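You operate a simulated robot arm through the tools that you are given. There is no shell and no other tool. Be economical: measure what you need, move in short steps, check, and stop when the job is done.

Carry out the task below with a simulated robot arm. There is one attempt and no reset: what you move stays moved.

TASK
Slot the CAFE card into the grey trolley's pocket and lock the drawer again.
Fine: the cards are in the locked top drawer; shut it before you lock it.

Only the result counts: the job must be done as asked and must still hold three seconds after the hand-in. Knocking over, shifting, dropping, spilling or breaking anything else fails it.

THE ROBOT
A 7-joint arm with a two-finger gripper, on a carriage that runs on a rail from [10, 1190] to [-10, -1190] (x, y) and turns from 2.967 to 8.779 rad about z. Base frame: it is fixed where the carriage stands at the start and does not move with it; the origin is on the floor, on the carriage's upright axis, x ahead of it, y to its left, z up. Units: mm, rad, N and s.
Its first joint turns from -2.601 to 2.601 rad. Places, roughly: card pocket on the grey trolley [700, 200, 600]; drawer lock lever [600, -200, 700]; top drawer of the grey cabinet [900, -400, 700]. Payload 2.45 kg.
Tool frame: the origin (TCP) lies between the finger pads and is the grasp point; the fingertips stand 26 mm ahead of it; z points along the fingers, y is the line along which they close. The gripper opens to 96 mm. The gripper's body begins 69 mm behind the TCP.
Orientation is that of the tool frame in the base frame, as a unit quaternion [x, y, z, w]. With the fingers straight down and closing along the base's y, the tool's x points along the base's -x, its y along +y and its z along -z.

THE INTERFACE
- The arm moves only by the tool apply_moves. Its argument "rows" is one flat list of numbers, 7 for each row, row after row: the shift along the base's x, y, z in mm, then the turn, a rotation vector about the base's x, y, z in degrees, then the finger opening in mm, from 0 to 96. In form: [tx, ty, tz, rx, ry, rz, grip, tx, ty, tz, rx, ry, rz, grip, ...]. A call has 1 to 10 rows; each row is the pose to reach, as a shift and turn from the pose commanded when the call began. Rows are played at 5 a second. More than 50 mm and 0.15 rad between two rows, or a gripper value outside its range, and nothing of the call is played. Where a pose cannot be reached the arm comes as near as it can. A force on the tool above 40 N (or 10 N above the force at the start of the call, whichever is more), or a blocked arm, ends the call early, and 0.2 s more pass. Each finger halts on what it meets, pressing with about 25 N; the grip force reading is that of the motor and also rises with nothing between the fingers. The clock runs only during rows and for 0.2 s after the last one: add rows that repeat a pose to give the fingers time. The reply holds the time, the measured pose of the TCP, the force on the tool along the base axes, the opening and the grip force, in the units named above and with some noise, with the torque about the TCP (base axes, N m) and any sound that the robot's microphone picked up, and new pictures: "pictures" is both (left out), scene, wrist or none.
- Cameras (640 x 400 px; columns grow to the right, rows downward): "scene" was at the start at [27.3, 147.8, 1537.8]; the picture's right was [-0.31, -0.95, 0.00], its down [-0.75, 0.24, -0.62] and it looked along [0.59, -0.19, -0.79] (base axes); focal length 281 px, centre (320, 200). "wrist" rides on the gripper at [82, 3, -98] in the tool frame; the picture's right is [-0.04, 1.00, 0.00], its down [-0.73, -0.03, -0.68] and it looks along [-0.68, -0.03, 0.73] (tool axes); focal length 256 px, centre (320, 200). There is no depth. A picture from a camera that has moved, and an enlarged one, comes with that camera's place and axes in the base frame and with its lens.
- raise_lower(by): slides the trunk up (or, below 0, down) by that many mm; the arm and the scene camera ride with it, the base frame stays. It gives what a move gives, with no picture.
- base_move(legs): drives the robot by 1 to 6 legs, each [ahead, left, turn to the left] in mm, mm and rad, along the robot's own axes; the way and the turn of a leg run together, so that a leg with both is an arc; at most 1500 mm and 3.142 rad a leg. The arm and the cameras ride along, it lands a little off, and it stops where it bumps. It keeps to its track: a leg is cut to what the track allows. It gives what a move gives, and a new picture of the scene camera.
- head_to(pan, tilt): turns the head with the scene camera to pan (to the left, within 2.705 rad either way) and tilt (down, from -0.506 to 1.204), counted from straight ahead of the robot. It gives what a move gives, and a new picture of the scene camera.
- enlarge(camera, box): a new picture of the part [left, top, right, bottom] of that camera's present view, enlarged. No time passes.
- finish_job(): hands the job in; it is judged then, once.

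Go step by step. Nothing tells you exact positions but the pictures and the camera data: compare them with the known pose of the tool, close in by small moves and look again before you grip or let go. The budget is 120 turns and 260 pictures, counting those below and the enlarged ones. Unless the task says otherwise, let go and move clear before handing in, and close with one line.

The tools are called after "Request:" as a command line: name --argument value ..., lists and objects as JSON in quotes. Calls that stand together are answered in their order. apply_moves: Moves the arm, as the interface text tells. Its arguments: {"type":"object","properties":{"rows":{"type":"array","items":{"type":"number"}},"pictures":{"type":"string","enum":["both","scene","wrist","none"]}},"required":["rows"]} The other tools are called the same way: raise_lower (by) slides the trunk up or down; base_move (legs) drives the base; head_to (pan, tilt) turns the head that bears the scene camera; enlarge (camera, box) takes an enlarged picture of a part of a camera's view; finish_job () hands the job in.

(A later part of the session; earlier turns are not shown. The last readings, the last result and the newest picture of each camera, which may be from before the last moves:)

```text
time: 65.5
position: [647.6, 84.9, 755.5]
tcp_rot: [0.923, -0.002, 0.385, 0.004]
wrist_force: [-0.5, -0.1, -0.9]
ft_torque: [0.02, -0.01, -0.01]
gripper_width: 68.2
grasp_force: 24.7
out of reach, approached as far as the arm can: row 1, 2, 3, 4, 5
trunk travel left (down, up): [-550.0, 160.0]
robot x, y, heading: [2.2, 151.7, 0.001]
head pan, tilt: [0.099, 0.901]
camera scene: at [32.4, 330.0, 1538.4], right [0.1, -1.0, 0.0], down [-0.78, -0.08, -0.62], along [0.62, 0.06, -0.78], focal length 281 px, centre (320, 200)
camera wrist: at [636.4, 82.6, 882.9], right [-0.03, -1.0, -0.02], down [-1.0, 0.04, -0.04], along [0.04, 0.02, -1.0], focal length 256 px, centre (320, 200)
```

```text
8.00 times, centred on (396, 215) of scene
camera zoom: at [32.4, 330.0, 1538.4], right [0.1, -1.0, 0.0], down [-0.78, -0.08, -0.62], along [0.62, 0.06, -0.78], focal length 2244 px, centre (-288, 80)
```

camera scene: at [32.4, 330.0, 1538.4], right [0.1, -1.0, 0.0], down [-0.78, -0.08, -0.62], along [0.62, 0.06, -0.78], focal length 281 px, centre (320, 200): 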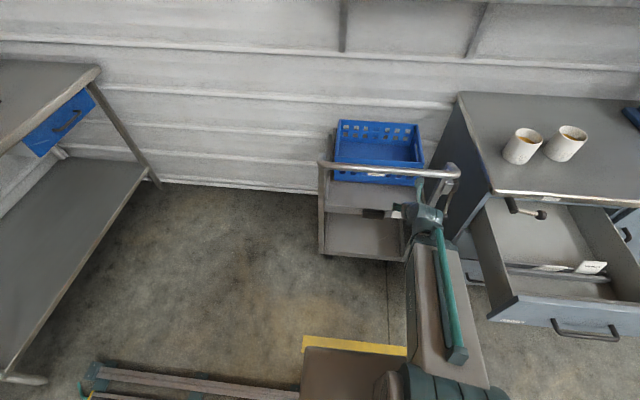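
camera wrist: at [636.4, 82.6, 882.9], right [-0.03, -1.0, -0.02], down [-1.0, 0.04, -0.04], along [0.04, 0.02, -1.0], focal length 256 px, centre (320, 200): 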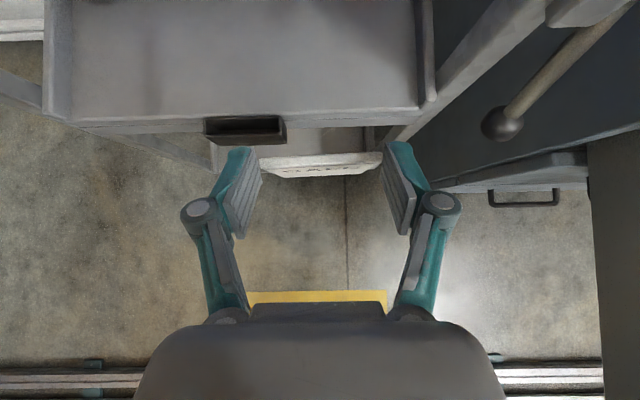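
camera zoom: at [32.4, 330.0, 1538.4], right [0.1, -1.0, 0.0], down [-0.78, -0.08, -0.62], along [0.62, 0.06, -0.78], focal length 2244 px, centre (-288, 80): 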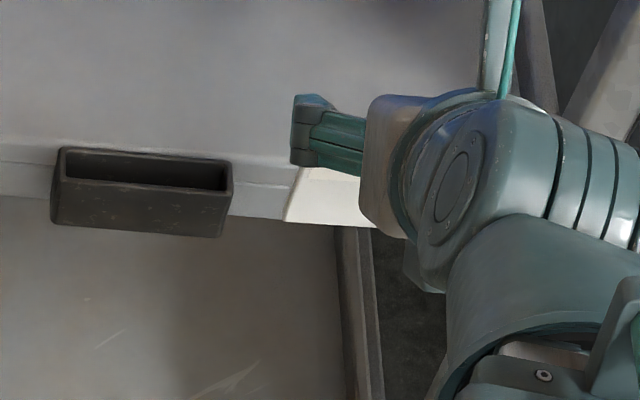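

The pocket's inner mouth is about 77 × 17 mm, centred near (730, 170). The card is 69 mm wide, with a 4° lean and a 1° yaw error. I'll correct both, lower so the camera passes under the handle, and shift sideways.

Request:
apply_moves --rows '[0, 0, -20, 0, 2, -0.5, 50, 0, 0, -50, 0, 4.2, -1.1, 50, 0, 30, -50, 0, 4.2, -1.1, 50, 0, 60, -50, 0, 4.2, -1.1, 50, 0, 85, -50, 0, 4.2, -1.1, 50, 0, 85, -50, 0, 4.2, -1.1, 50]' --pictures "both"

Request:
enlarge --camera "wrist" --box '[220, 60, 420, 185]'

```text
time: 66.9
position: [642.3, 132.1, 702.7]
tcp_rot: [0.936, 0.001, 0.353, -0.007]
wrist_force: [0.2, -1.0, -0.6]
ft_torque: [-0.06, 0.01, 0.01]
gripper_width: 68.2
grasp_force: 24.7
out of reach, approached as far as the arm can: row 3, 4, 5, 6
trunk travel left (down, up): [-550.0, 160.0]
robot x, y, heading: [2.6, 150.9, -0.003]
head pan, tilt: [0.099, 0.901]
camera scene: at [32.2, 330.0, 1538.3], right [0.1, -1.0, 0.0], down [-0.78, -0.08, -0.62], along [0.62, 0.06, -0.78], focal length 281 px, centre (320, 200)
camera wrist: at [639.5, 126.6, 830.7], right [-0.02, -1.0, -0.04], down [-1.0, 0.02, 0.03], along [-0.03, 0.04, -1.0], focal length 256 px, centre (320, 200)
```

scene: 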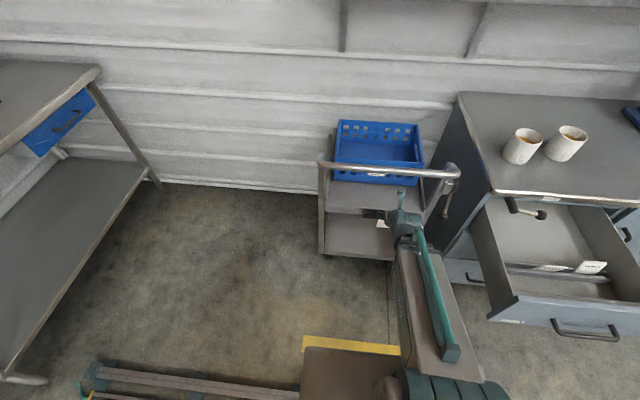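
wrist: 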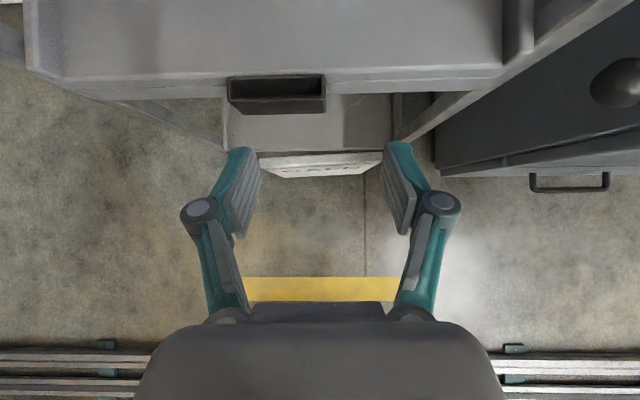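

```text
3.20 times, centred on (320, 122) of wrist
camera zoom: at [639.5, 126.6, 830.7], right [-0.02, -1.0, -0.04], down [-1.0, 0.02, 0.03], along [-0.03, 0.04, -1.0], focal length 819 px, centre (320, 448)
```

zoom: 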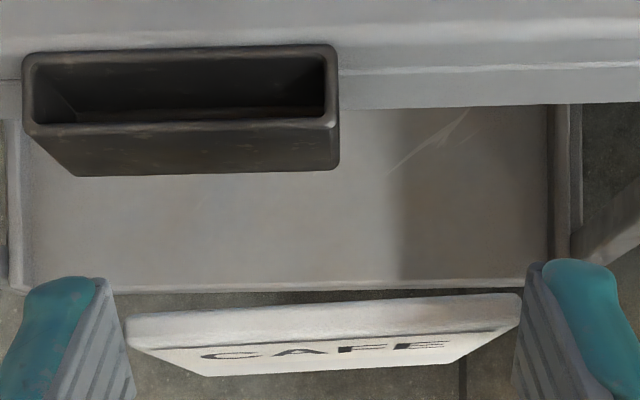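

The arm is at its inner reach limit here, and the target lies farther out. I'll move outward in small steps while correcting the yaw.

Request:
apply_moves --rows '[15, 5, 4, 0, 0, -0.7, 50, 30, 15, 5, 0, 0, -1.4, 50, 30, 25, 5, 0, 0, -1.4, 50, 30, 25, 5, 0, 0, -1.4, 50]' --pictures "both"

Request:
enlarge --camera "wrist" --box '[220, 60, 420, 185]'

Request:
enlarge --camera "scene" --box '[320, 160, 480, 260]'

```text
time: 67.9
position: [671.0, 118.2, 705.7]
tcp_rot: [0.936, -0.007, 0.353, -0.005]
wrist_force: [0.6, -0.1, -0.2]
ft_torque: [-0.01, 0.01, 0.03]
gripper_width: 68.0
grasp_force: 25.5
out of reach, approached as far as the arm can: row 1, 2, 3, 4
trunk travel left (down, up): [-550.0, 160.0]
robot x, y, heading: [4.2, 154.8, 0.0]
head pan, tilt: [0.099, 0.901]
camera scene: at [32.2, 330.0, 1538.3], right [0.1, -1.0, 0.0], down [-0.78, -0.08, -0.62], along [0.62, 0.06, -0.78], focal length 281 px, centre (320, 200)
camera wrist: at [667.6, 112.4, 832.4], right [-0.04, -1.0, -0.04], down [-1.0, 0.04, 0.03], along [-0.02, 0.04, -1.0], focal length 256 px, centre (320, 200)
```

scene: 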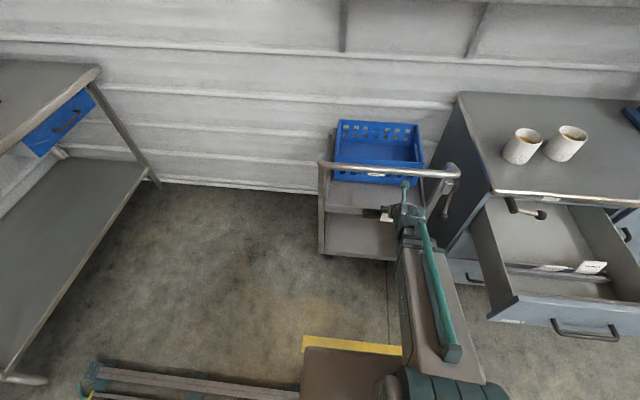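
wrist: 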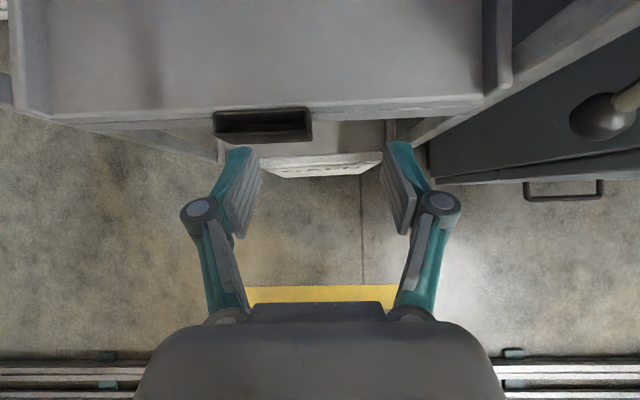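

```text
3.20 times, centred on (320, 122) of wrist
camera zoom: at [667.6, 112.4, 832.4], right [-0.04, -1.0, -0.04], down [-1.0, 0.04, 0.03], along [-0.02, 0.04, -1.0], focal length 819 px, centre (320, 448)
```

zoom: 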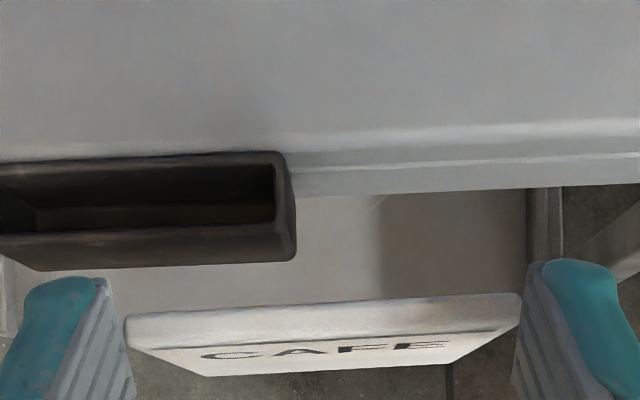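

```text
4.00 times, centred on (400, 210) of scene
camera zoom: at [32.2, 330.0, 1538.3], right [0.1, -1.0, 0.0], down [-0.78, -0.08, -0.62], along [0.62, 0.06, -0.78], focal length 1122 px, centre (0, 160)
```

zoom: 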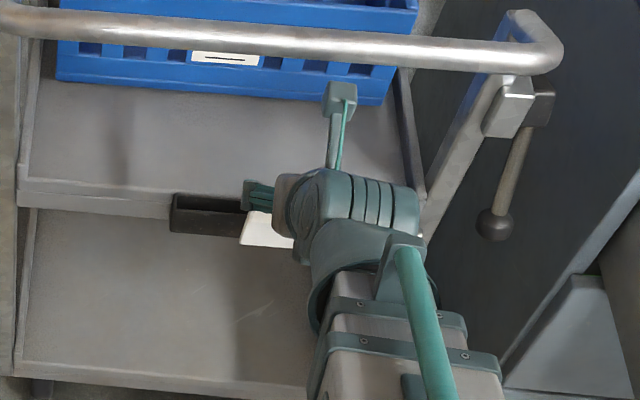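

The y limit seems to be a wrist limit, so the carriage should stand farther left. I'll alternate: base +50, arm -80, base +80. That keeps the card in front of the pocket.

Request:
base_move --legs '[[0, 50, 0]]'

Request:
apply_moves --rows '[0, -25, 0, 0, 0, 0, 50, 0, -50, 0, 0, 0, 0, 50, 0, -75, 0, 0, 0, 0, 50, 0, -90, 0, 0, 0, 0, 50]' --pictures "none"

Request:
base_move --legs '[[0, 90, 0]]'

```text
time: 68.8
position: [671.2, 167.4, 705.0]
tcp_rot: [0.936, -0.006, 0.353, -0.005]
wrist_force: [0.1, 0.3, -0.3]
ft_torque: [-0.03, -0.02, -0.02]
gripper_width: 68.4
grasp_force: 25.1
trunk travel left (down, up): [-550.0, 160.0]
robot x, y, heading: [1.7, 200.8, 0.001]
head pan, tilt: [0.099, 0.901]
camera scene: at [32.6, 379.7, 1538.3], right [0.1, -0.99, 0.0], down [-0.78, -0.08, -0.62], along [0.62, 0.06, -0.78], focal length 281 px, centre (320, 200)
```

scene: 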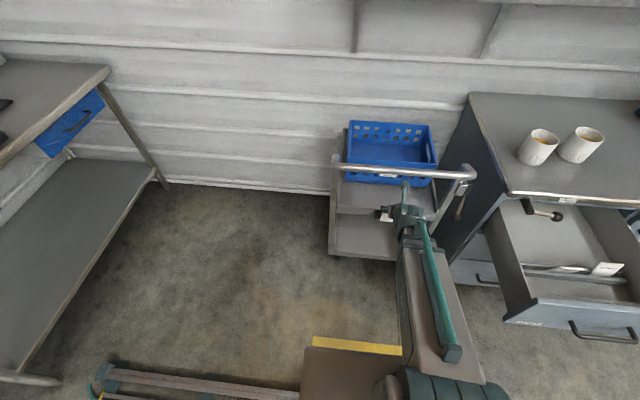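

```text
time: 69.8
position: [669.8, 76.7, 705.3]
tcp_rot: [0.936, -0.008, 0.353, -0.004]
wrist_force: [0.0, -0.3, -1.2]
ft_torque: [0.02, 0.02, -0.02]
gripper_width: 49.9
grasp_force: 0.1
trunk travel left (down, up): [-550.0, 160.0]
robot x, y, heading: [4.7, 203.8, -0.004]
head pan, tilt: [0.099, 0.901]
```

```text
time: 70.9
position: [669.7, 163.8, 704.5]
tcp_rot: [0.935, -0.009, 0.353, -0.004]
wrist_force: [-1.3, 0.6, 0.1]
ft_torque: [-0.01, -0.01, 0.04]
gripper_width: 50.2
grasp_force: 0.0
trunk travel left (down, up): [-550.0, 160.0]
robot x, y, heading: [5.2, 291.7, -0.003]
head pan, tilt: [0.099, 0.901]
camera scene: at [33.6, 467.6, 1538.3], right [0.1, -1.0, 0.0], down [-0.78, -0.08, -0.62], along [0.62, 0.06, -0.78], focal length 281 px, centre (320, 200)
```

scene: 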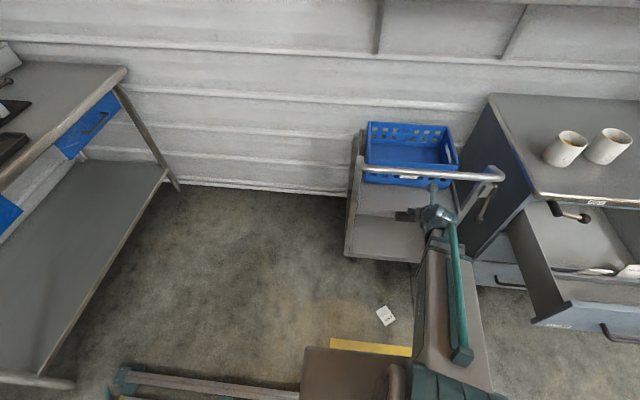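

The gripper reads 50 mm: the card slipped out of the edge grip and now lies on the floor. I'll look at where it is and how it lies.

Request:
enlarge --camera "scene" --box '[346, 290, 426, 340]'

Request:
enlarge --camera "wrist" --box '[0, 0, 640, 400]'

```text
8.00 times, centred on (386, 315) of scene
camera zoom: at [33.6, 467.6, 1538.3], right [0.1, -1.0, 0.0], down [-0.78, -0.08, -0.62], along [0.62, 0.06, -0.78], focal length 2244 px, centre (-208, -720)
```

zoom: 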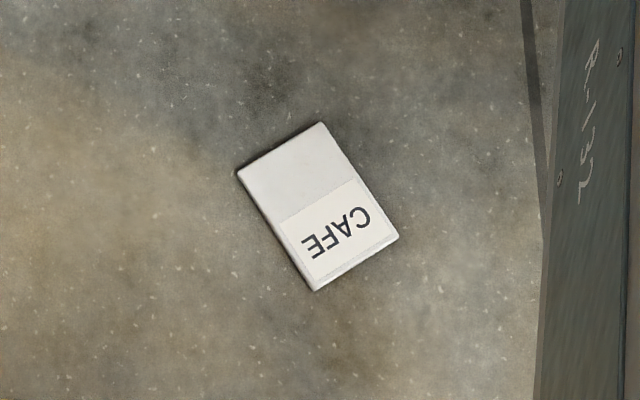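

```text
1.00 times, centred on (320, 200) of wrist (not enlarged: the box is as wide or as high as the picture)
camera zoom: at [666.5, 158.8, 832.0], right [-0.04, -1.0, -0.04], down [-1.0, 0.04, 0.03], along [-0.02, 0.04, -1.0], focal length 256 px, centre (320, 200)
```

zoom: 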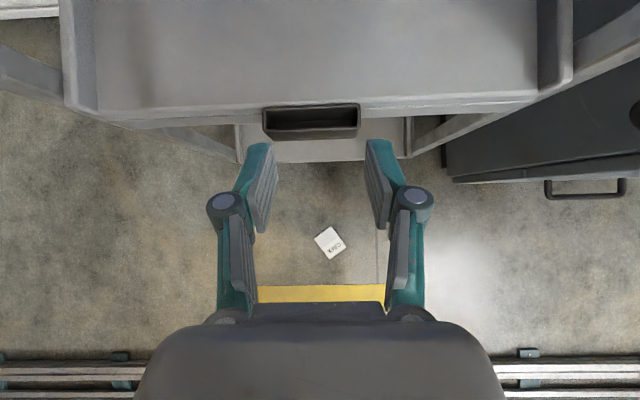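

The card is lying label-up at about (506, 166, 0), with its top end toward the robot. I can lower the trunk and pick it by its long edges, tool straight down. The tool then goes horizontal for the insertion, which passes well under the handle. First I'll back away from the trolley.

Request:
apply_moves --rows '[-30, 0, 0, 0, 4, 0, 60, -60, 0, 0, 0, 8, 0, 70, -90, 0, 0, 0, 12, 0, 80, -110, -10, 0, 0, 16, 0, 90, -120, -20, 10, 0, 20, 0, 90, -130, -30, 20, 0, 24, 0, 90, -140, -40, 30, 0, 28, 0, 90, -140, -40, 40, 0, 32, 0, 90, -140, -40, 50, 0, 36, 0, 90, -140, -40, 60, 0, 41, 0, 90]' --pictures "scene"

```text
time: 73.1
position: [529.1, 123.3, 765.1]
tcp_rot: [1.0, -0.009, 0.003, -0.001]
wrist_force: [-0.5, 0.5, 0.6]
ft_torque: [-0.02, -0.01, -0.01]
gripper_width: 90.2
grasp_force: 0.0
out of reach, approached as far as the arm can: row 4, 5
trunk travel left (down, up): [-550.0, 160.0]
robot x, y, heading: [3.0, 288.0, -0.001]
head pan, tilt: [0.099, 0.901]
camera scene: at [33.6, 467.4, 1538.3], right [0.1, -1.0, 0.0], down [-0.78, -0.08, -0.62], along [0.62, 0.06, -0.78], focal length 281 px, centre (320, 200)
```

scene: 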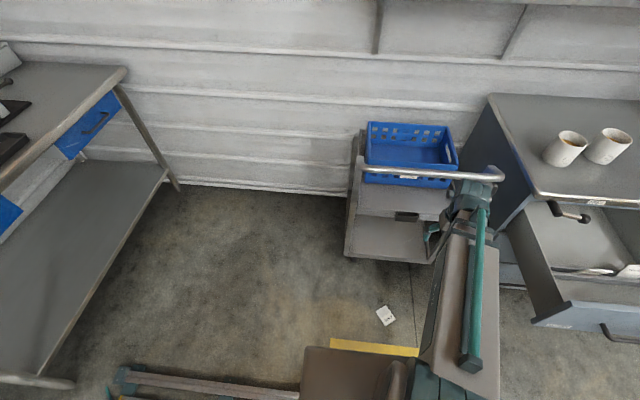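

Request:
base_move --legs '[[0, 130, 0]]'

Request:
raise_lower --by -500

Request:
apply_moves --rows '[-10, -25, 0, 0, 0, 8.5, 90, -20, -50, 0, 0, 0, 17, 90, -25, -75, 0, 0, 0, 25.5, 90, -25, -87, 0, 0, 0, 35, 90]' --pictures "both"

```text
time: 74.4
position: [531.4, 252.0, 764.3]
tcp_rot: [1.0, -0.009, 0.003, -0.001]
wrist_force: [0.6, 0.0, 0.9]
ft_torque: [0.02, 0.02, 0.0]
gripper_width: 90.1
grasp_force: 0.1
trunk travel left (down, up): [-550.0, 160.0]
robot x, y, heading: [4.5, 416.9, -0.007]
head pan, tilt: [0.099, 0.901]
camera scene: at [34.7, 595.8, 1538.3], right [0.1, -1.0, 0.0], down [-0.78, -0.08, -0.62], along [0.62, 0.06, -0.78], focal length 281 px, centre (320, 200)
```

scene: 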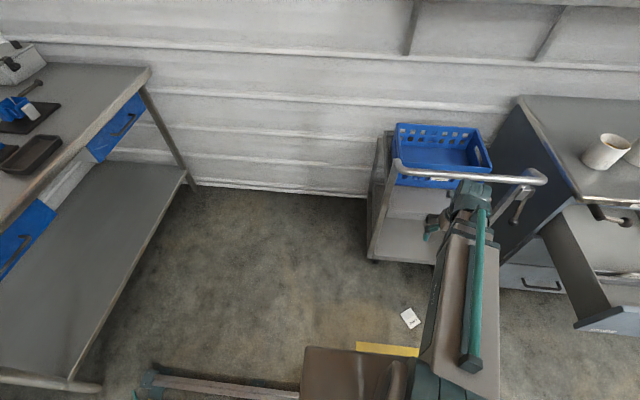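

```text
refused: -500 is not a number from -400 to 400
```

```text
refused: row 4 steps farther than a row can; nothing moved
```

Request:
raise_lower --by -300

Request:
raise_lower --by -180

Request:
apply_moves --rows '[-8, -20, 0, 0, 0, 7, 90, -16, -40, 0, 0, 0, 14, 90, -22, -60, 0, 0, 0, 21, 90, -24, -75, 0, 0, 0, 28, 90, -25, -87, 0, 0, 0, 35, 90]' --pictures "both"

```text
time: 77.4
position: [530.3, 252.9, 464.6]
tcp_rot: [1.0, -0.008, 0.002, -0.001]
wrist_force: [0.5, -0.4, -0.5]
ft_torque: [-0.01, -0.04, 0.01]
gripper_width: 90.1
grasp_force: 0.1
trunk travel left (down, up): [-250.0, 460.0]
robot x, y, heading: [4.9, 410.9, -0.005]
head pan, tilt: [0.099, 0.901]
```

```text
time: 79.4
position: [530.9, 251.7, 284.3]
tcp_rot: [1.0, -0.008, 0.002, -0.001]
wrist_force: [0.8, 0.3, 0.4]
ft_torque: [0.01, 0.02, -0.04]
gripper_width: 89.9
grasp_force: 0.1
trunk travel left (down, up): [-70.0, 640.0]
robot x, y, heading: [1.5, 418.0, 0.002]
head pan, tilt: [0.099, 0.901]
```

```text
time: 80.6
position: [505.4, 163.4, 285.0]
tcp_rot: [0.956, 0.293, 0.002, -0.002]
wrist_force: [-0.1, 0.3, -0.5]
ft_torque: [-0.01, 0.02, 0.03]
gripper_width: 90.2
grasp_force: 0.1
trunk travel left (down, up): [-70.0, 640.0]
robot x, y, heading: [5.0, 416.4, -0.0]
head pan, tilt: [0.099, 0.901]
camera scene: at [34.7, 595.5, 1058.3], right [0.1, -1.0, 0.0], down [-0.78, -0.08, -0.62], along [0.62, 0.06, -0.78], focal length 281 px, centre (320, 200)
camera wrist: at [574.5, 206.0, 384.0], right [0.53, -0.85, 0.0], down [-0.63, -0.39, 0.67], along [-0.57, -0.35, -0.74], focal length 256 px, centre (320, 200)
```

scene: 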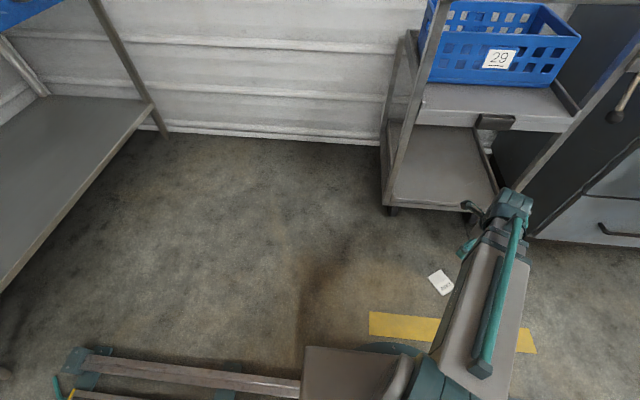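
wrist: 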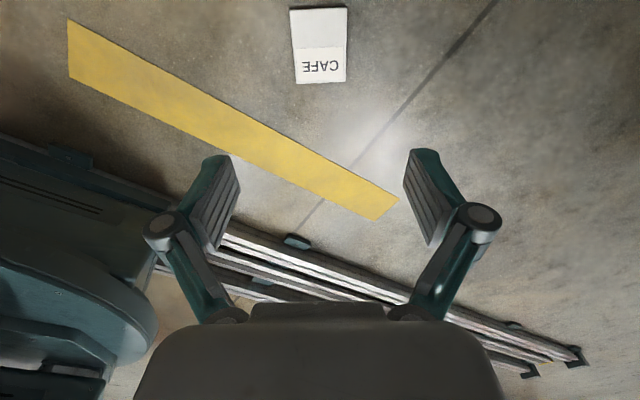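

Aligned within a degree: the card's centre is about 2 mm from the tool axis. I'll offset the grip about 10 mm toward the card's top end and descend partway.

Request:
raise_lower --by -70

Request:
apply_moves --rows '[-5, -3, -40, 0, 0, 0, 90, -10, -6.5, -80, 0, 0, 0, 90, -10, -6.5, -120, 0, 0, 0, 90, -10, -6.5, -135, 0, 0, 0, 90]' --pictures "both"

Request:
enlarge --camera "wrist" --box '[200, 60, 440, 210]'

```text
time: 81.7
position: [505.3, 164.1, 215.6]
tcp_rot: [0.956, 0.293, 0.002, -0.002]
wrist_force: [-0.2, 0.3, 0.4]
ft_torque: [-0.01, 0.01, 0.03]
gripper_width: 89.9
grasp_force: 0.1
trunk travel left (down, up): [0.0, 710.0]
robot x, y, heading: [2.8, 415.9, -0.005]
head pan, tilt: [0.099, 0.901]
```

```text
time: 82.7
position: [496.3, 156.5, 80.9]
tcp_rot: [0.956, 0.292, 0.003, -0.002]
wrist_force: [0.8, -0.1, 0.4]
ft_torque: [0.0, 0.0, 0.01]
gripper_width: 90.0
grasp_force: 0.0
trunk travel left (down, up): [0.0, 710.0]
robot x, y, heading: [1.7, 414.8, 0.0]
head pan, tilt: [0.099, 0.901]
camera scene: at [34.7, 595.5, 988.3], right [0.1, -1.0, 0.0], down [-0.78, -0.08, -0.62], along [0.62, 0.06, -0.78], focal length 281 px, centre (320, 200)
camera wrist: at [565.9, 198.1, 179.8], right [0.53, -0.85, 0.0], down [-0.63, -0.39, 0.67], along [-0.58, -0.35, -0.74], focal length 256 px, centre (320, 200)
```

scene: 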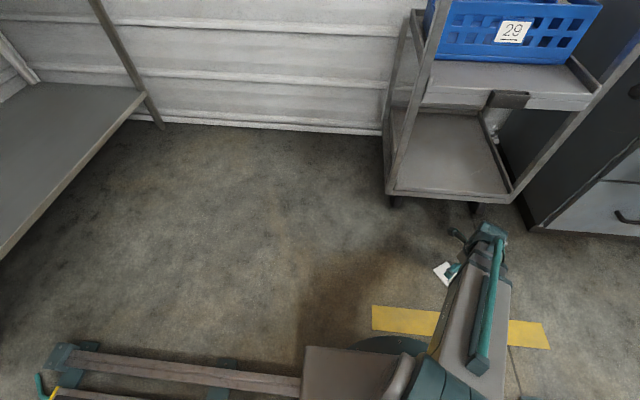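
wrist: 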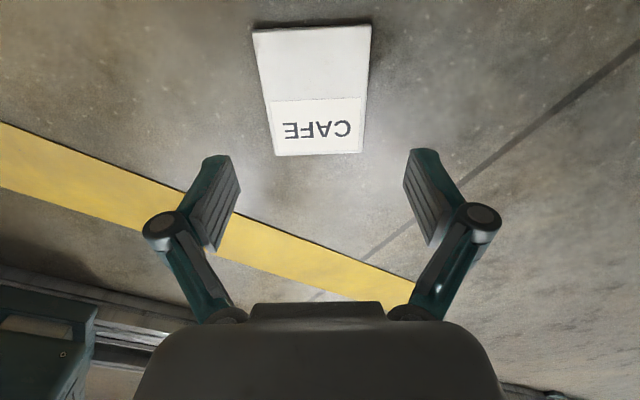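

```text
2.67 times, centred on (320, 135) of wrist
camera zoom: at [565.9, 198.1, 179.8], right [0.53, -0.85, 0.0], down [-0.63, -0.39, 0.67], along [-0.58, -0.35, -0.74], focal length 683 px, centre (320, 373)
```

zoom: 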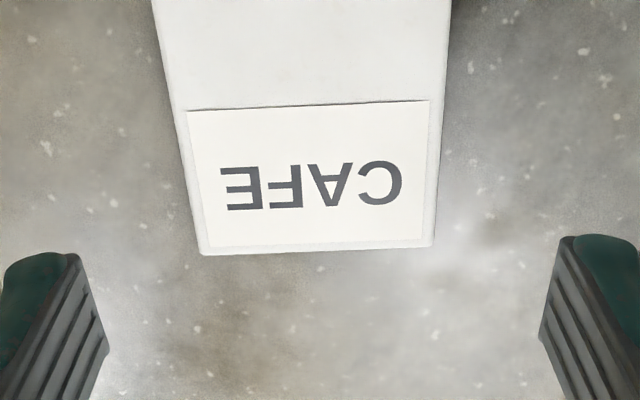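

Centred to about 3 mm, with the grip 13 mm toward the card's top. I'll correct sideways and go down to the floor.

Request:
apply_moves --rows '[-1.8, 2.7, -20, 0, 0, 0, 90, -1.8, 2.7, -40, 0, 0, 0, 88, -1.8, 2.7, -50, 0, 0, 0, 86, -1.8, 2.7, -53.5, 0, 0, 0, 86]' --pictures "wrist"

Request:
enlarge --camera "wrist" --box '[200, 60, 440, 210]'

```text
time: 83.7
position: [493.8, 160.1, 27.4]
tcp_rot: [0.956, 0.293, 0.002, -0.003]
wrist_force: [-0.4, 0.3, 0.3]
ft_torque: [0.03, 0.05, 0.02]
gripper_width: 85.9
grasp_force: 0.1
trunk travel left (down, up): [0.0, 710.0]
robot x, y, heading: [3.5, 417.8, -0.002]
head pan, tilt: [0.099, 0.901]
camera wrist: at [562.8, 202.0, 125.4], right [0.53, -0.85, 0.0], down [-0.63, -0.39, 0.67], along [-0.58, -0.35, -0.74], focal length 256 px, centre (320, 200)
```

wrist: 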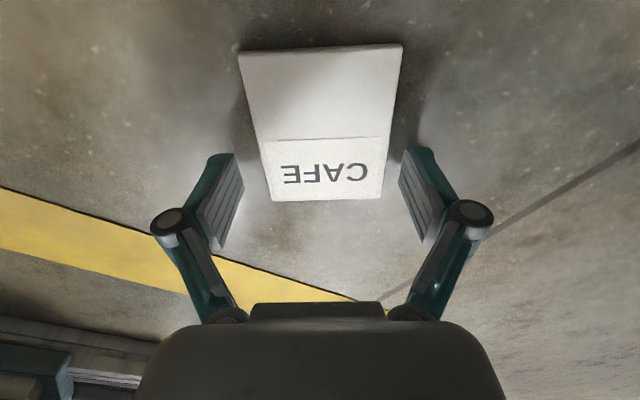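

```text
2.67 times, centred on (320, 135) of wrist
camera zoom: at [562.8, 202.0, 125.4], right [0.53, -0.85, 0.0], down [-0.63, -0.39, 0.67], along [-0.58, -0.35, -0.74], focal length 683 px, centre (320, 373)
```

zoom: 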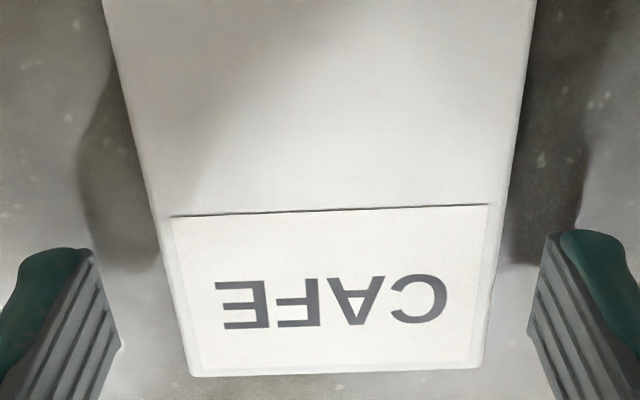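

In position. I'll go down a hair more and close.

Request:
apply_moves --rows '[0, 0, -0.8, 0, 0, 0, 80, 0, 0, -0.8, 0, 0, 0, 74, 0, 0, -0.8, 0, 0, 0, 70, 0, 0, -0.8, 0, 0, 0, 64, 0, 0, -0.8, 0, 0, 0, 50, 0, 0, -0.8, 0, 0, 0, 40]' --pictures "wrist"

Request:
enlarge --camera "wrist" --box '[200, 60, 440, 210]'

```text
time: 85.0
position: [492.0, 160.5, 31.9]
tcp_rot: [0.957, 0.291, 0.004, -0.001]
wrist_force: [-3.0, 3.6, 25.6]
ft_torque: [0.05, 0.11, 0.04]
gripper_width: 7.6
grasp_force: 16.3
trunk travel left (down, up): [0.0, 710.0]
robot x, y, heading: [1.9, 411.0, 0.0]
head pan, tilt: [0.099, 0.901]
stopped in row 6: the force on the tool passed its limit at 48 N (the readings are from after the stop); the commanded pose is now the measured one
camera wrist: at [561.8, 202.8, 130.2], right [0.52, -0.85, 0.0], down [-0.63, -0.39, 0.67], along [-0.57, -0.35, -0.74], focal length 256 px, centre (320, 200)
```

wrist: 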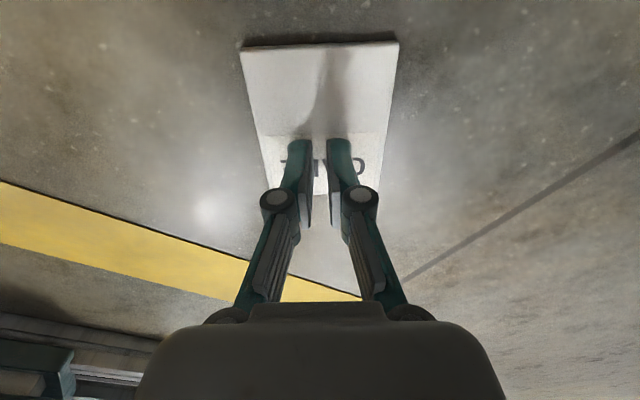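

```text
2.67 times, centred on (320, 135) of wrist
camera zoom: at [561.8, 202.8, 130.2], right [0.52, -0.85, 0.0], down [-0.63, -0.39, 0.67], along [-0.57, -0.35, -0.74], focal length 683 px, centre (320, 373)
```

zoom: 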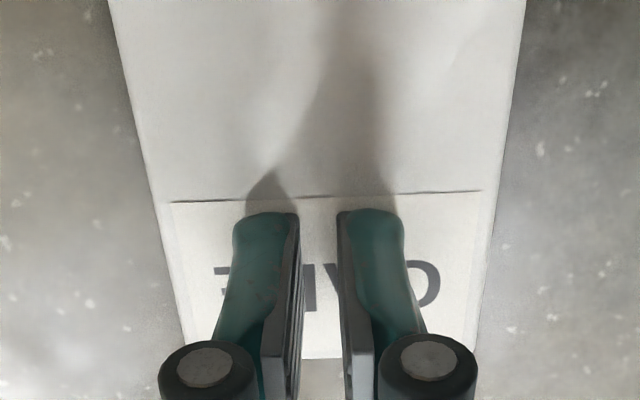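

The fingers closed over the card's top: the tips stand about 6 mm shorter when open this wide. I'll rise, reopen, and go lower, to TCP z≈21.

Request:
apply_moves --rows '[0, 0, 10, 0, 0, 0, 8, 0, 0, 25, 0, 0, 0, 30, 0, 0, 30, 0, 0, 0, 60, 0, 0, 30, 0, 0, 0, 86, 0, 0, 30, 0, 0, 0, 86]' --pictures "wrist"

Request:
enlarge --camera "wrist" --box '[200, 40, 440, 190]'

```text
time: 86.2
position: [493.3, 158.4, 58.2]
tcp_rot: [0.956, 0.292, 0.003, -0.002]
wrist_force: [0.8, -0.9, 0.1]
ft_torque: [-0.02, 0.0, -0.03]
gripper_width: 86.1
grasp_force: 0.1
trunk travel left (down, up): [0.0, 710.0]
robot x, y, heading: [5.4, 418.4, -0.005]
head pan, tilt: [0.099, 0.901]
camera wrist: at [563.4, 201.4, 157.0], right [0.53, -0.85, 0.0], down [-0.63, -0.39, 0.67], along [-0.57, -0.35, -0.74], focal length 256 px, centre (320, 200)
```

wrist: 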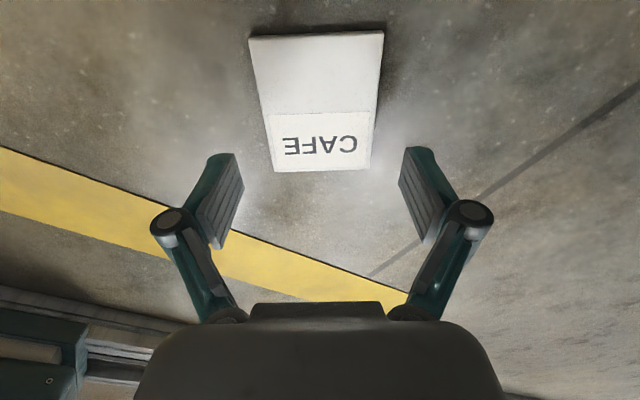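

```text
2.67 times, centred on (320, 115) of wrist
camera zoom: at [563.4, 201.4, 157.0], right [0.53, -0.85, 0.0], down [-0.63, -0.39, 0.67], along [-0.57, -0.35, -0.74], focal length 683 px, centre (320, 427)
```

zoom: 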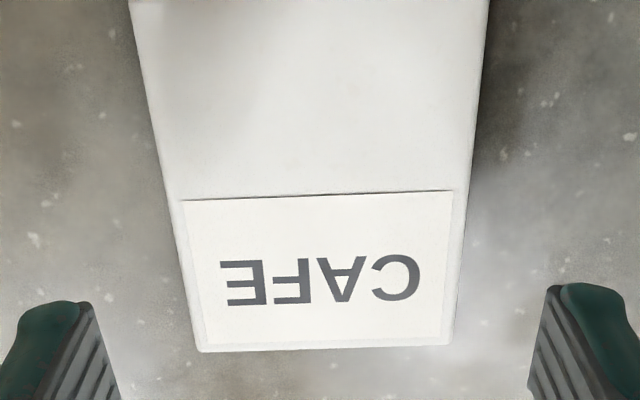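

Request:
apply_moves --rows '[0, 0, -20, 0, 0, 0, 86, 0, 0, -32, 0, 0, 0, 86, 0, 0, -37, 0, 0, 0, 84, 0, 0, -37, 0, 0, 0, 79, 0, 0, -37, 0, 0, 0, 75, 0, 0, -37, 0, 0, 0, 72, 0, 0, -37, 0, 0, 0, 69, 0, 0, -37, 0, 0, 0, 67]' --pictures "wrist"

Request:
enlarge --camera "wrist" --box '[200, 60, 440, 210]'

```text
time: 88.0
position: [494.4, 160.1, 21.4]
tcp_rot: [0.956, 0.293, 0.003, -0.001]
wrist_force: [-0.5, -1.0, 3.4]
ft_torque: [0.01, -0.03, -0.01]
gripper_width: 69.2
grasp_force: 25.2
trunk travel left (down, up): [0.0, 710.0]
robot x, y, heading: [1.3, 416.1, -0.0]
head pan, tilt: [0.099, 0.901]
camera wrist: at [563.6, 202.0, 120.7], right [0.53, -0.85, 0.0], down [-0.63, -0.39, 0.67], along [-0.57, -0.35, -0.74], focal length 256 px, centre (320, 200)
```

wrist: 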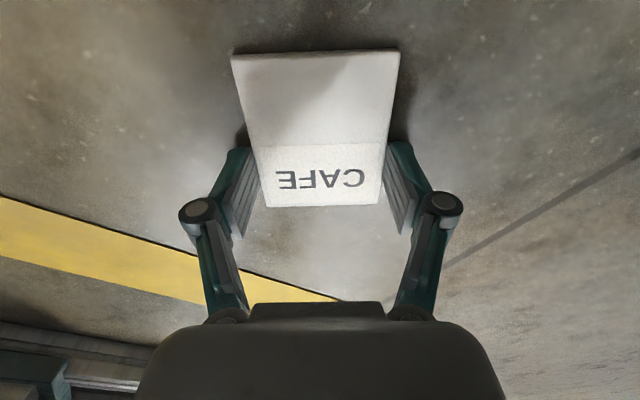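

```text
2.67 times, centred on (320, 135) of wrist
camera zoom: at [563.6, 202.0, 120.7], right [0.53, -0.85, 0.0], down [-0.63, -0.39, 0.67], along [-0.57, -0.35, -0.74], focal length 683 px, centre (320, 373)
```

zoom: 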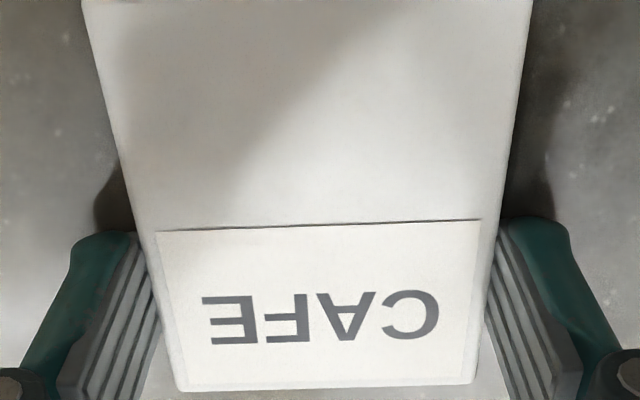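

Gripped flush on the long edges at 69.2 mm. I'll lift very gently and check.

Request:
apply_moves --rows '[0, 0, 1, 0, 0, 0, 45, 0, 0, 3, 0, 0, 0, 45, 0, 0, 7, 0, 0, 0, 45, 0, 0, 13, 0, 0, 0, 45, 0, 0, 21, 0, 0, 0, 45, 0, 0, 31, 0, 0, 0, 45, 0, 0, 41, 0, 0, 0, 45, 0, 0, 49, 0, 0, 0, 45, 0, 0, 53, 0, 0, 0, 45, 0, 0, 55, 0, 0, 0, 45]' --pictures "both"

Request:
enlarge --camera "wrist" --box '[200, 60, 440, 210]'

Request:
enlarge --camera "scene" --box '[400, 210, 528, 290]'

```text
time: 90.2
position: [492.7, 159.8, 77.2]
tcp_rot: [0.956, 0.293, 0.003, -0.002]
wrist_force: [-0.1, -0.2, -1.0]
ft_torque: [0.01, 0.01, -0.02]
gripper_width: 68.7
grasp_force: 25.3
trunk travel left (down, up): [0.0, 710.0]
robot x, y, heading: [0.7, 418.6, 0.001]
head pan, tilt: [0.099, 0.901]
camera scene: at [34.8, 595.5, 988.3], right [0.1, -1.0, 0.0], down [-0.78, -0.08, -0.62], along [0.62, 0.06, -0.78], focal length 281 px, centre (320, 200)
camera wrist: at [563.0, 201.2, 174.8], right [0.53, -0.85, 0.0], down [-0.63, -0.39, 0.67], along [-0.57, -0.35, -0.74], focal length 256 px, centre (320, 200)
```

scene: 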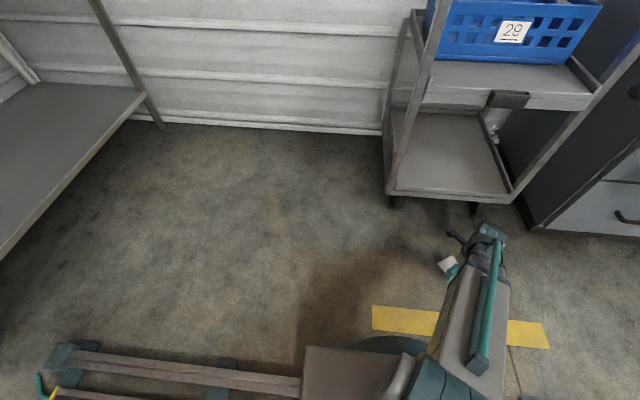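
wrist: 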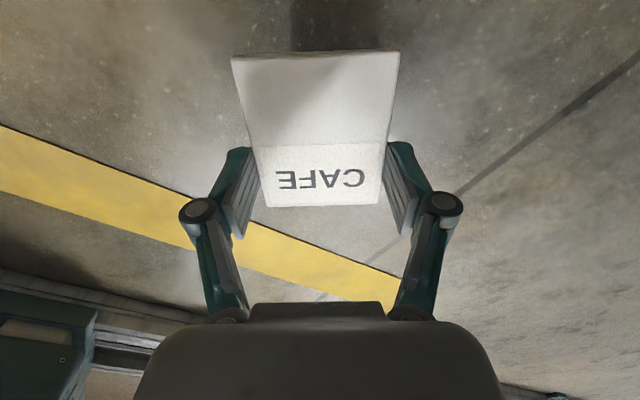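

```text
2.67 times, centred on (320, 135) of wrist
camera zoom: at [563.0, 201.2, 174.8], right [0.53, -0.85, 0.0], down [-0.63, -0.39, 0.67], along [-0.57, -0.35, -0.74], focal length 683 px, centre (320, 373)
```

zoom: 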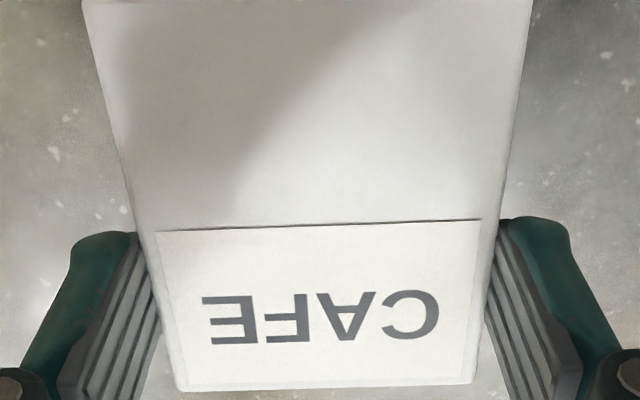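

```text
5.00 times, centred on (464, 250) of scene
camera zoom: at [34.8, 595.5, 988.3], right [0.1, -1.0, 0.0], down [-0.78, -0.08, -0.62], along [0.62, 0.06, -0.78], focal length 1403 px, centre (-400, -50)
```

zoom: 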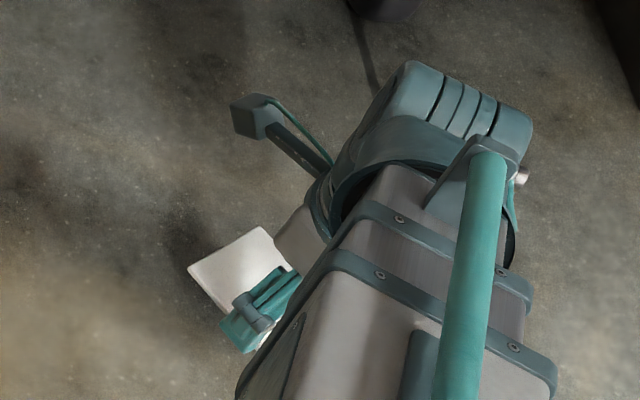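

The card is lifted and steady. I'll raise the trunk, then check the hold before turning the tool.

Request:
raise_lower --by 150

Request:
apply_moves --rows '[0, 0, 0, 0, 0, 2, 0, 0, 0, 0, 0, 0, 6, 0, 3, 0, 0, 0, 0, 12, 0, 6, 0, 0, 0, 0, 18, 0, 9, 0, 0, 0, 0, 24, 0, 12, 0, 0, 0, 0, 30, 0, 15, 0, 0, 0, 0, 36, 0, 18, 0, 0, 0, 0, 42, 0, 19, 0, 0, 0, 0, 46, 0, 20, 0, 0, 0, 0, 48, 0]' --pictures "wrist"

```text
time: 91.9
position: [493.1, 159.8, 226.4]
tcp_rot: [0.956, 0.293, 0.003, -0.002]
wrist_force: [-0.3, 0.7, -1.3]
ft_torque: [-0.03, -0.02, -0.01]
gripper_width: 69.1
grasp_force: 25.2
trunk travel left (down, up): [-150.0, 560.0]
robot x, y, heading: [5.1, 414.5, -0.006]
head pan, tilt: [0.099, 0.901]
```

```text
time: 94.1
position: [513.4, 158.7, 225.5]
tcp_rot: [0.754, 0.656, 0.002, -0.003]
wrist_force: [-0.6, -0.3, -0.3]
ft_torque: [0.01, -0.04, -0.01]
gripper_width: 69.0
grasp_force: 25.6
trunk travel left (down, up): [-150.0, 560.0]
robot x, y, heading: [7.6, 417.1, 0.003]
head pan, tilt: [0.099, 0.901]
camera wrist: at [528.9, 238.3, 324.7], right [0.98, -0.18, 0.0], down [-0.13, -0.73, 0.67], along [-0.12, -0.66, -0.74], focal length 256 px, centre (320, 200)
```

wrist: 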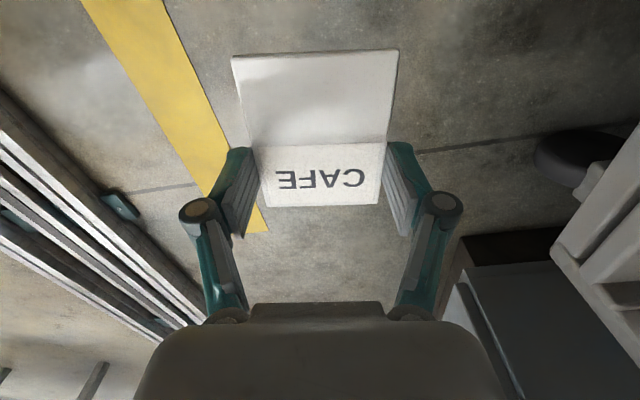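

The hold is steady at 69.0 mm. I'll keep yawing gently.

Request:
apply_moves --rows '[0, 0, 0, 0, 0, 2, 0, 0, 0, 0, 0, 0, 6, 0, 0, 0, 0, 0, 0, 12, 0, 0, 0, 0, 0, 0, 18, 0, 0, 0, 0, 0, 0, 24, 0, 0, 0, 0, 0, 0, 30, 0, 0, 0, 0, 0, 0, 36, 0, 0, 0, 0, 0, 0, 42, 0, 0, 0, 0, 0, 0, 47, 0, 0, 0, 0, 0, 0, 50, 0]' --pictures "none"

Request:
apply_moves --rows '[0, 0, 0, 0, 0, 2, 0, 0, 0, 0, 0, 0, 6, 0, 0, 0, 0, 0, 0, 12, 0, 0, 0, 0, 0, 0, 18, 0, 0, 0, 0, 0, 0, 24, 0, 0, 0, 0, 0, 0, 30, 0, 0, 0, 0, 0, 0, 36, 0, 0, 0, 0, 0, 0, 42, 0, 0, 0, 0, 0, 0, 46, 0, 0, 0, 0, 0, 0, 48, 0]' --pictures "both"

```text
time: 96.3
position: [513.7, 160.2, 226.8]
tcp_rot: [0.407, 0.913, 0.001, -0.003]
wrist_force: [0.0, -0.2, -0.3]
ft_torque: [0.01, 0.02, -0.02]
gripper_width: 68.9
grasp_force: 24.8
trunk travel left (down, up): [-150.0, 560.0]
robot x, y, heading: [3.6, 414.2, -0.0]
head pan, tilt: [0.099, 0.901]
```

```text
time: 98.5
position: [514.1, 158.8, 227.2]
tcp_rot: [-0.001, 1.0, -0.002, -0.004]
wrist_force: [-0.8, 0.3, -0.6]
ft_torque: [0.03, 0.01, 0.0]
gripper_width: 69.0
grasp_force: 24.7
trunk travel left (down, up): [-150.0, 560.0]
robot x, y, heading: [1.1, 414.3, -0.001]
head pan, tilt: [0.099, 0.901]
camera scene: at [34.8, 595.5, 1138.3], right [0.1, -1.0, 0.0], down [-0.78, -0.08, -0.62], along [0.62, 0.06, -0.78], focal length 281 px, centre (320, 200)
camera wrist: at [433.5, 161.7, 324.8], right [0.04, 1.0, 0.0], down [0.74, -0.03, 0.67], along [0.67, -0.03, -0.74], focal length 256 px, centre (320, 200)
```

scene: 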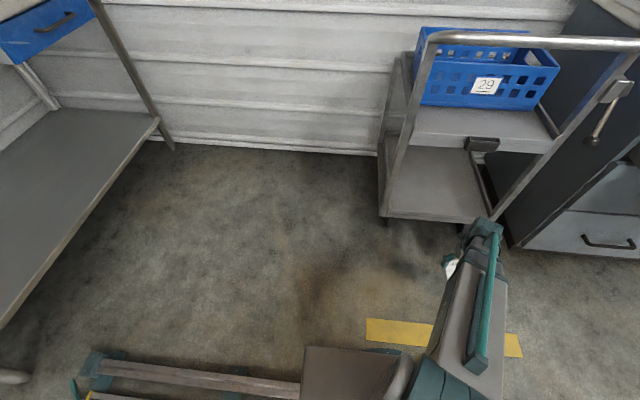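
wrist: 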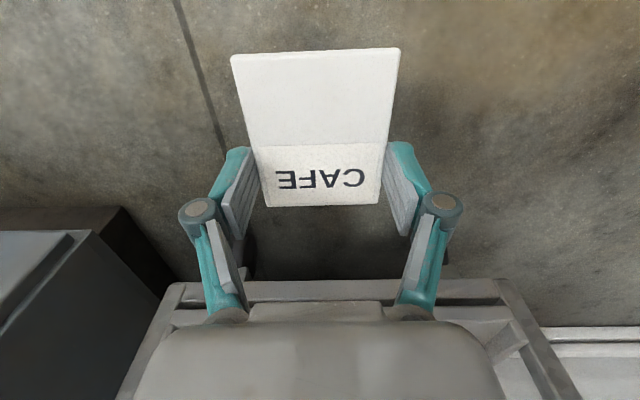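

The yaw is done and the card is still firm. I'll raise the trunk in two steps.

Request:
raise_lower --by 250

Request:
raise_lower --by 150

Request:
apply_moves --rows '[0, 0, 2, 0, -2, 0, 0, 2, 0, 8, 0, -6, 0, 0, 6, 0, 14, 0, -12, 0, 0, 10, 0, 21, 0, -18, 0, 0, 15, 0, 28, 0, -24, 0, 0, 20, 0, 35, 0, -30, 0, 0, 25, 0, 42, 0, -36, 0, 0, 30, 0, 49, 0, -42, 0, 0, 35, 0, 55, 0, -46, 0, 0, 37, 0, 58, 0, -48, 0, 0]' --pictures "both"

```text
time: 101.1
position: [513.5, 158.4, 476.0]
tcp_rot: [-0.001, 1.0, -0.002, -0.003]
wrist_force: [-0.7, 0.4, -0.3]
ft_torque: [0.04, -0.01, 0.03]
gripper_width: 69.1
grasp_force: 25.1
trunk travel left (down, up): [-400.0, 310.0]
robot x, y, heading: [7.2, 419.0, -0.003]
head pan, tilt: [0.099, 0.901]
```

```text
time: 102.8
position: [513.7, 158.1, 627.6]
tcp_rot: [0.0, 1.0, 0.0, -0.004]
wrist_force: [0.5, -1.0, -0.5]
ft_torque: [0.01, -0.03, -0.02]
gripper_width: 68.9
grasp_force: 24.5
trunk travel left (down, up): [-550.0, 160.0]
robot x, y, heading: [4.6, 417.8, -0.001]
head pan, tilt: [0.099, 0.901]
```

```text
time: 105.0
position: [550.3, 161.0, 685.2]
tcp_rot: [0.001, 0.915, 0.0, 0.405]
wrist_force: [-0.4, 1.1, -0.3]
ft_torque: [0.02, 0.01, -0.01]
gripper_width: 68.9
grasp_force: 25.2
trunk travel left (down, up): [-550.0, 160.0]
robot x, y, heading: [1.6, 415.0, -0.004]
head pan, tilt: [0.099, 0.901]
camera scene: at [34.8, 595.5, 1538.3], right [0.1, -1.0, 0.0], down [-0.78, -0.08, -0.62], along [0.62, 0.06, -0.78], focal length 281 px, centre (320, 200)
camera wrist: at [424.5, 163.0, 690.9], right [0.03, 1.0, 0.03], down [-0.01, -0.03, 1.0], along [1.0, -0.03, 0.01], focal length 256 px, centre (320, 200)
```

scene: 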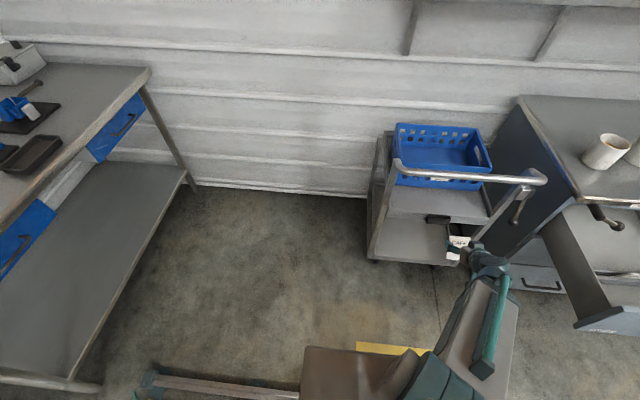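
wrist: 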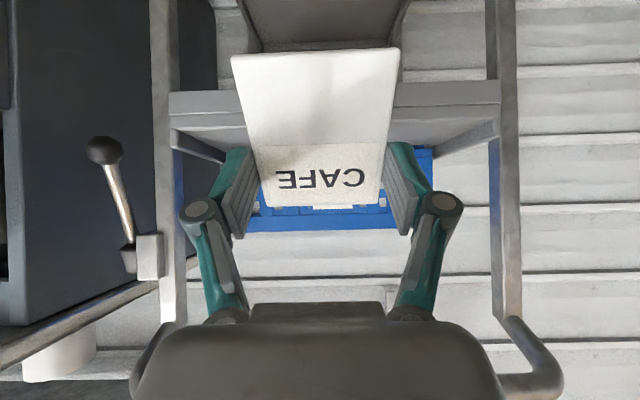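

Half-pitched and still firm. I'll continue to horizontal.

Request:
apply_moves --rows '[2, 0, 0, 0, -2, 0, 0, 6, 0, 1, 0, -6, 0, 0, 11, 0, 2, 0, -11, 0, 0, 16, 0, 4, 0, -16, 0, 0, 21, 0, 6, 0, -21, 0, 0, 26, 0, 8, 0, -26, 0, 0, 31, 0, 10, 0, -31, 0, 0, 36, 0, 12, 0, -36, 0, 0, 40, 0, 13, 0, -40, 0, 0, 42, 0, 14, 0, -42, 0, 0]' --pictures "both"

Request:
enlarge --camera "scene" --box '[380, 180, 540, 280]'

```text
time: 107.2
position: [593.9, 158.6, 696.5]
tcp_rot: [0.0, 0.709, 0.001, 0.705]
wrist_force: [0.9, -0.2, -0.6]
ft_torque: [0.02, -0.02, -0.01]
gripper_width: 69.3
grasp_force: 24.7
trunk travel left (down, up): [-550.0, 160.0]
robot x, y, heading: [2.5, 420.0, -0.002]
head pan, tilt: [0.099, 0.901]
camera scene: at [34.8, 595.5, 1538.3], right [0.1, -1.0, 0.0], down [-0.78, -0.08, -0.62], along [0.62, 0.06, -0.78], focal length 281 px, centre (320, 200)
camera wrist: at [495.4, 161.3, 616.2], right [0.0, 1.0, 0.04], down [-0.68, -0.03, 0.74], along [0.74, -0.03, 0.67], focal length 256 px, centre (320, 200)
```

scene: 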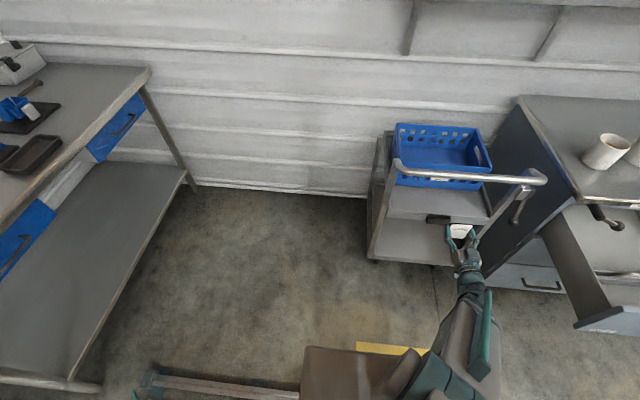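
wrist: 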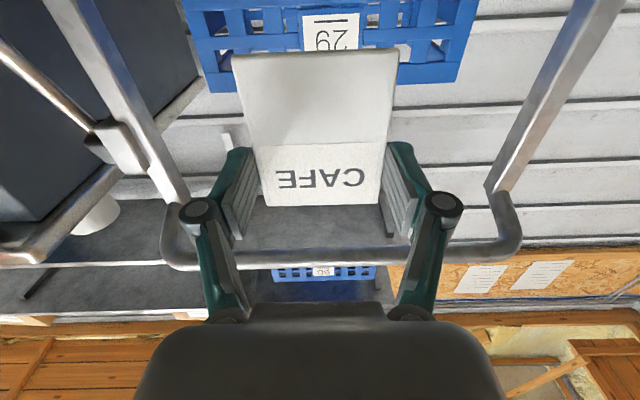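

```text
4.00 times, centred on (460, 230) of scene
camera zoom: at [34.8, 595.5, 1538.3], right [0.1, -1.0, 0.0], down [-0.78, -0.08, -0.62], along [0.62, 0.06, -0.78], focal length 1122 px, centre (-240, 80)
```

zoom: 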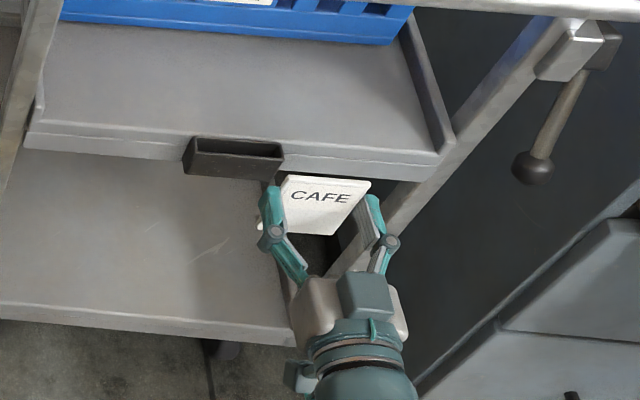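

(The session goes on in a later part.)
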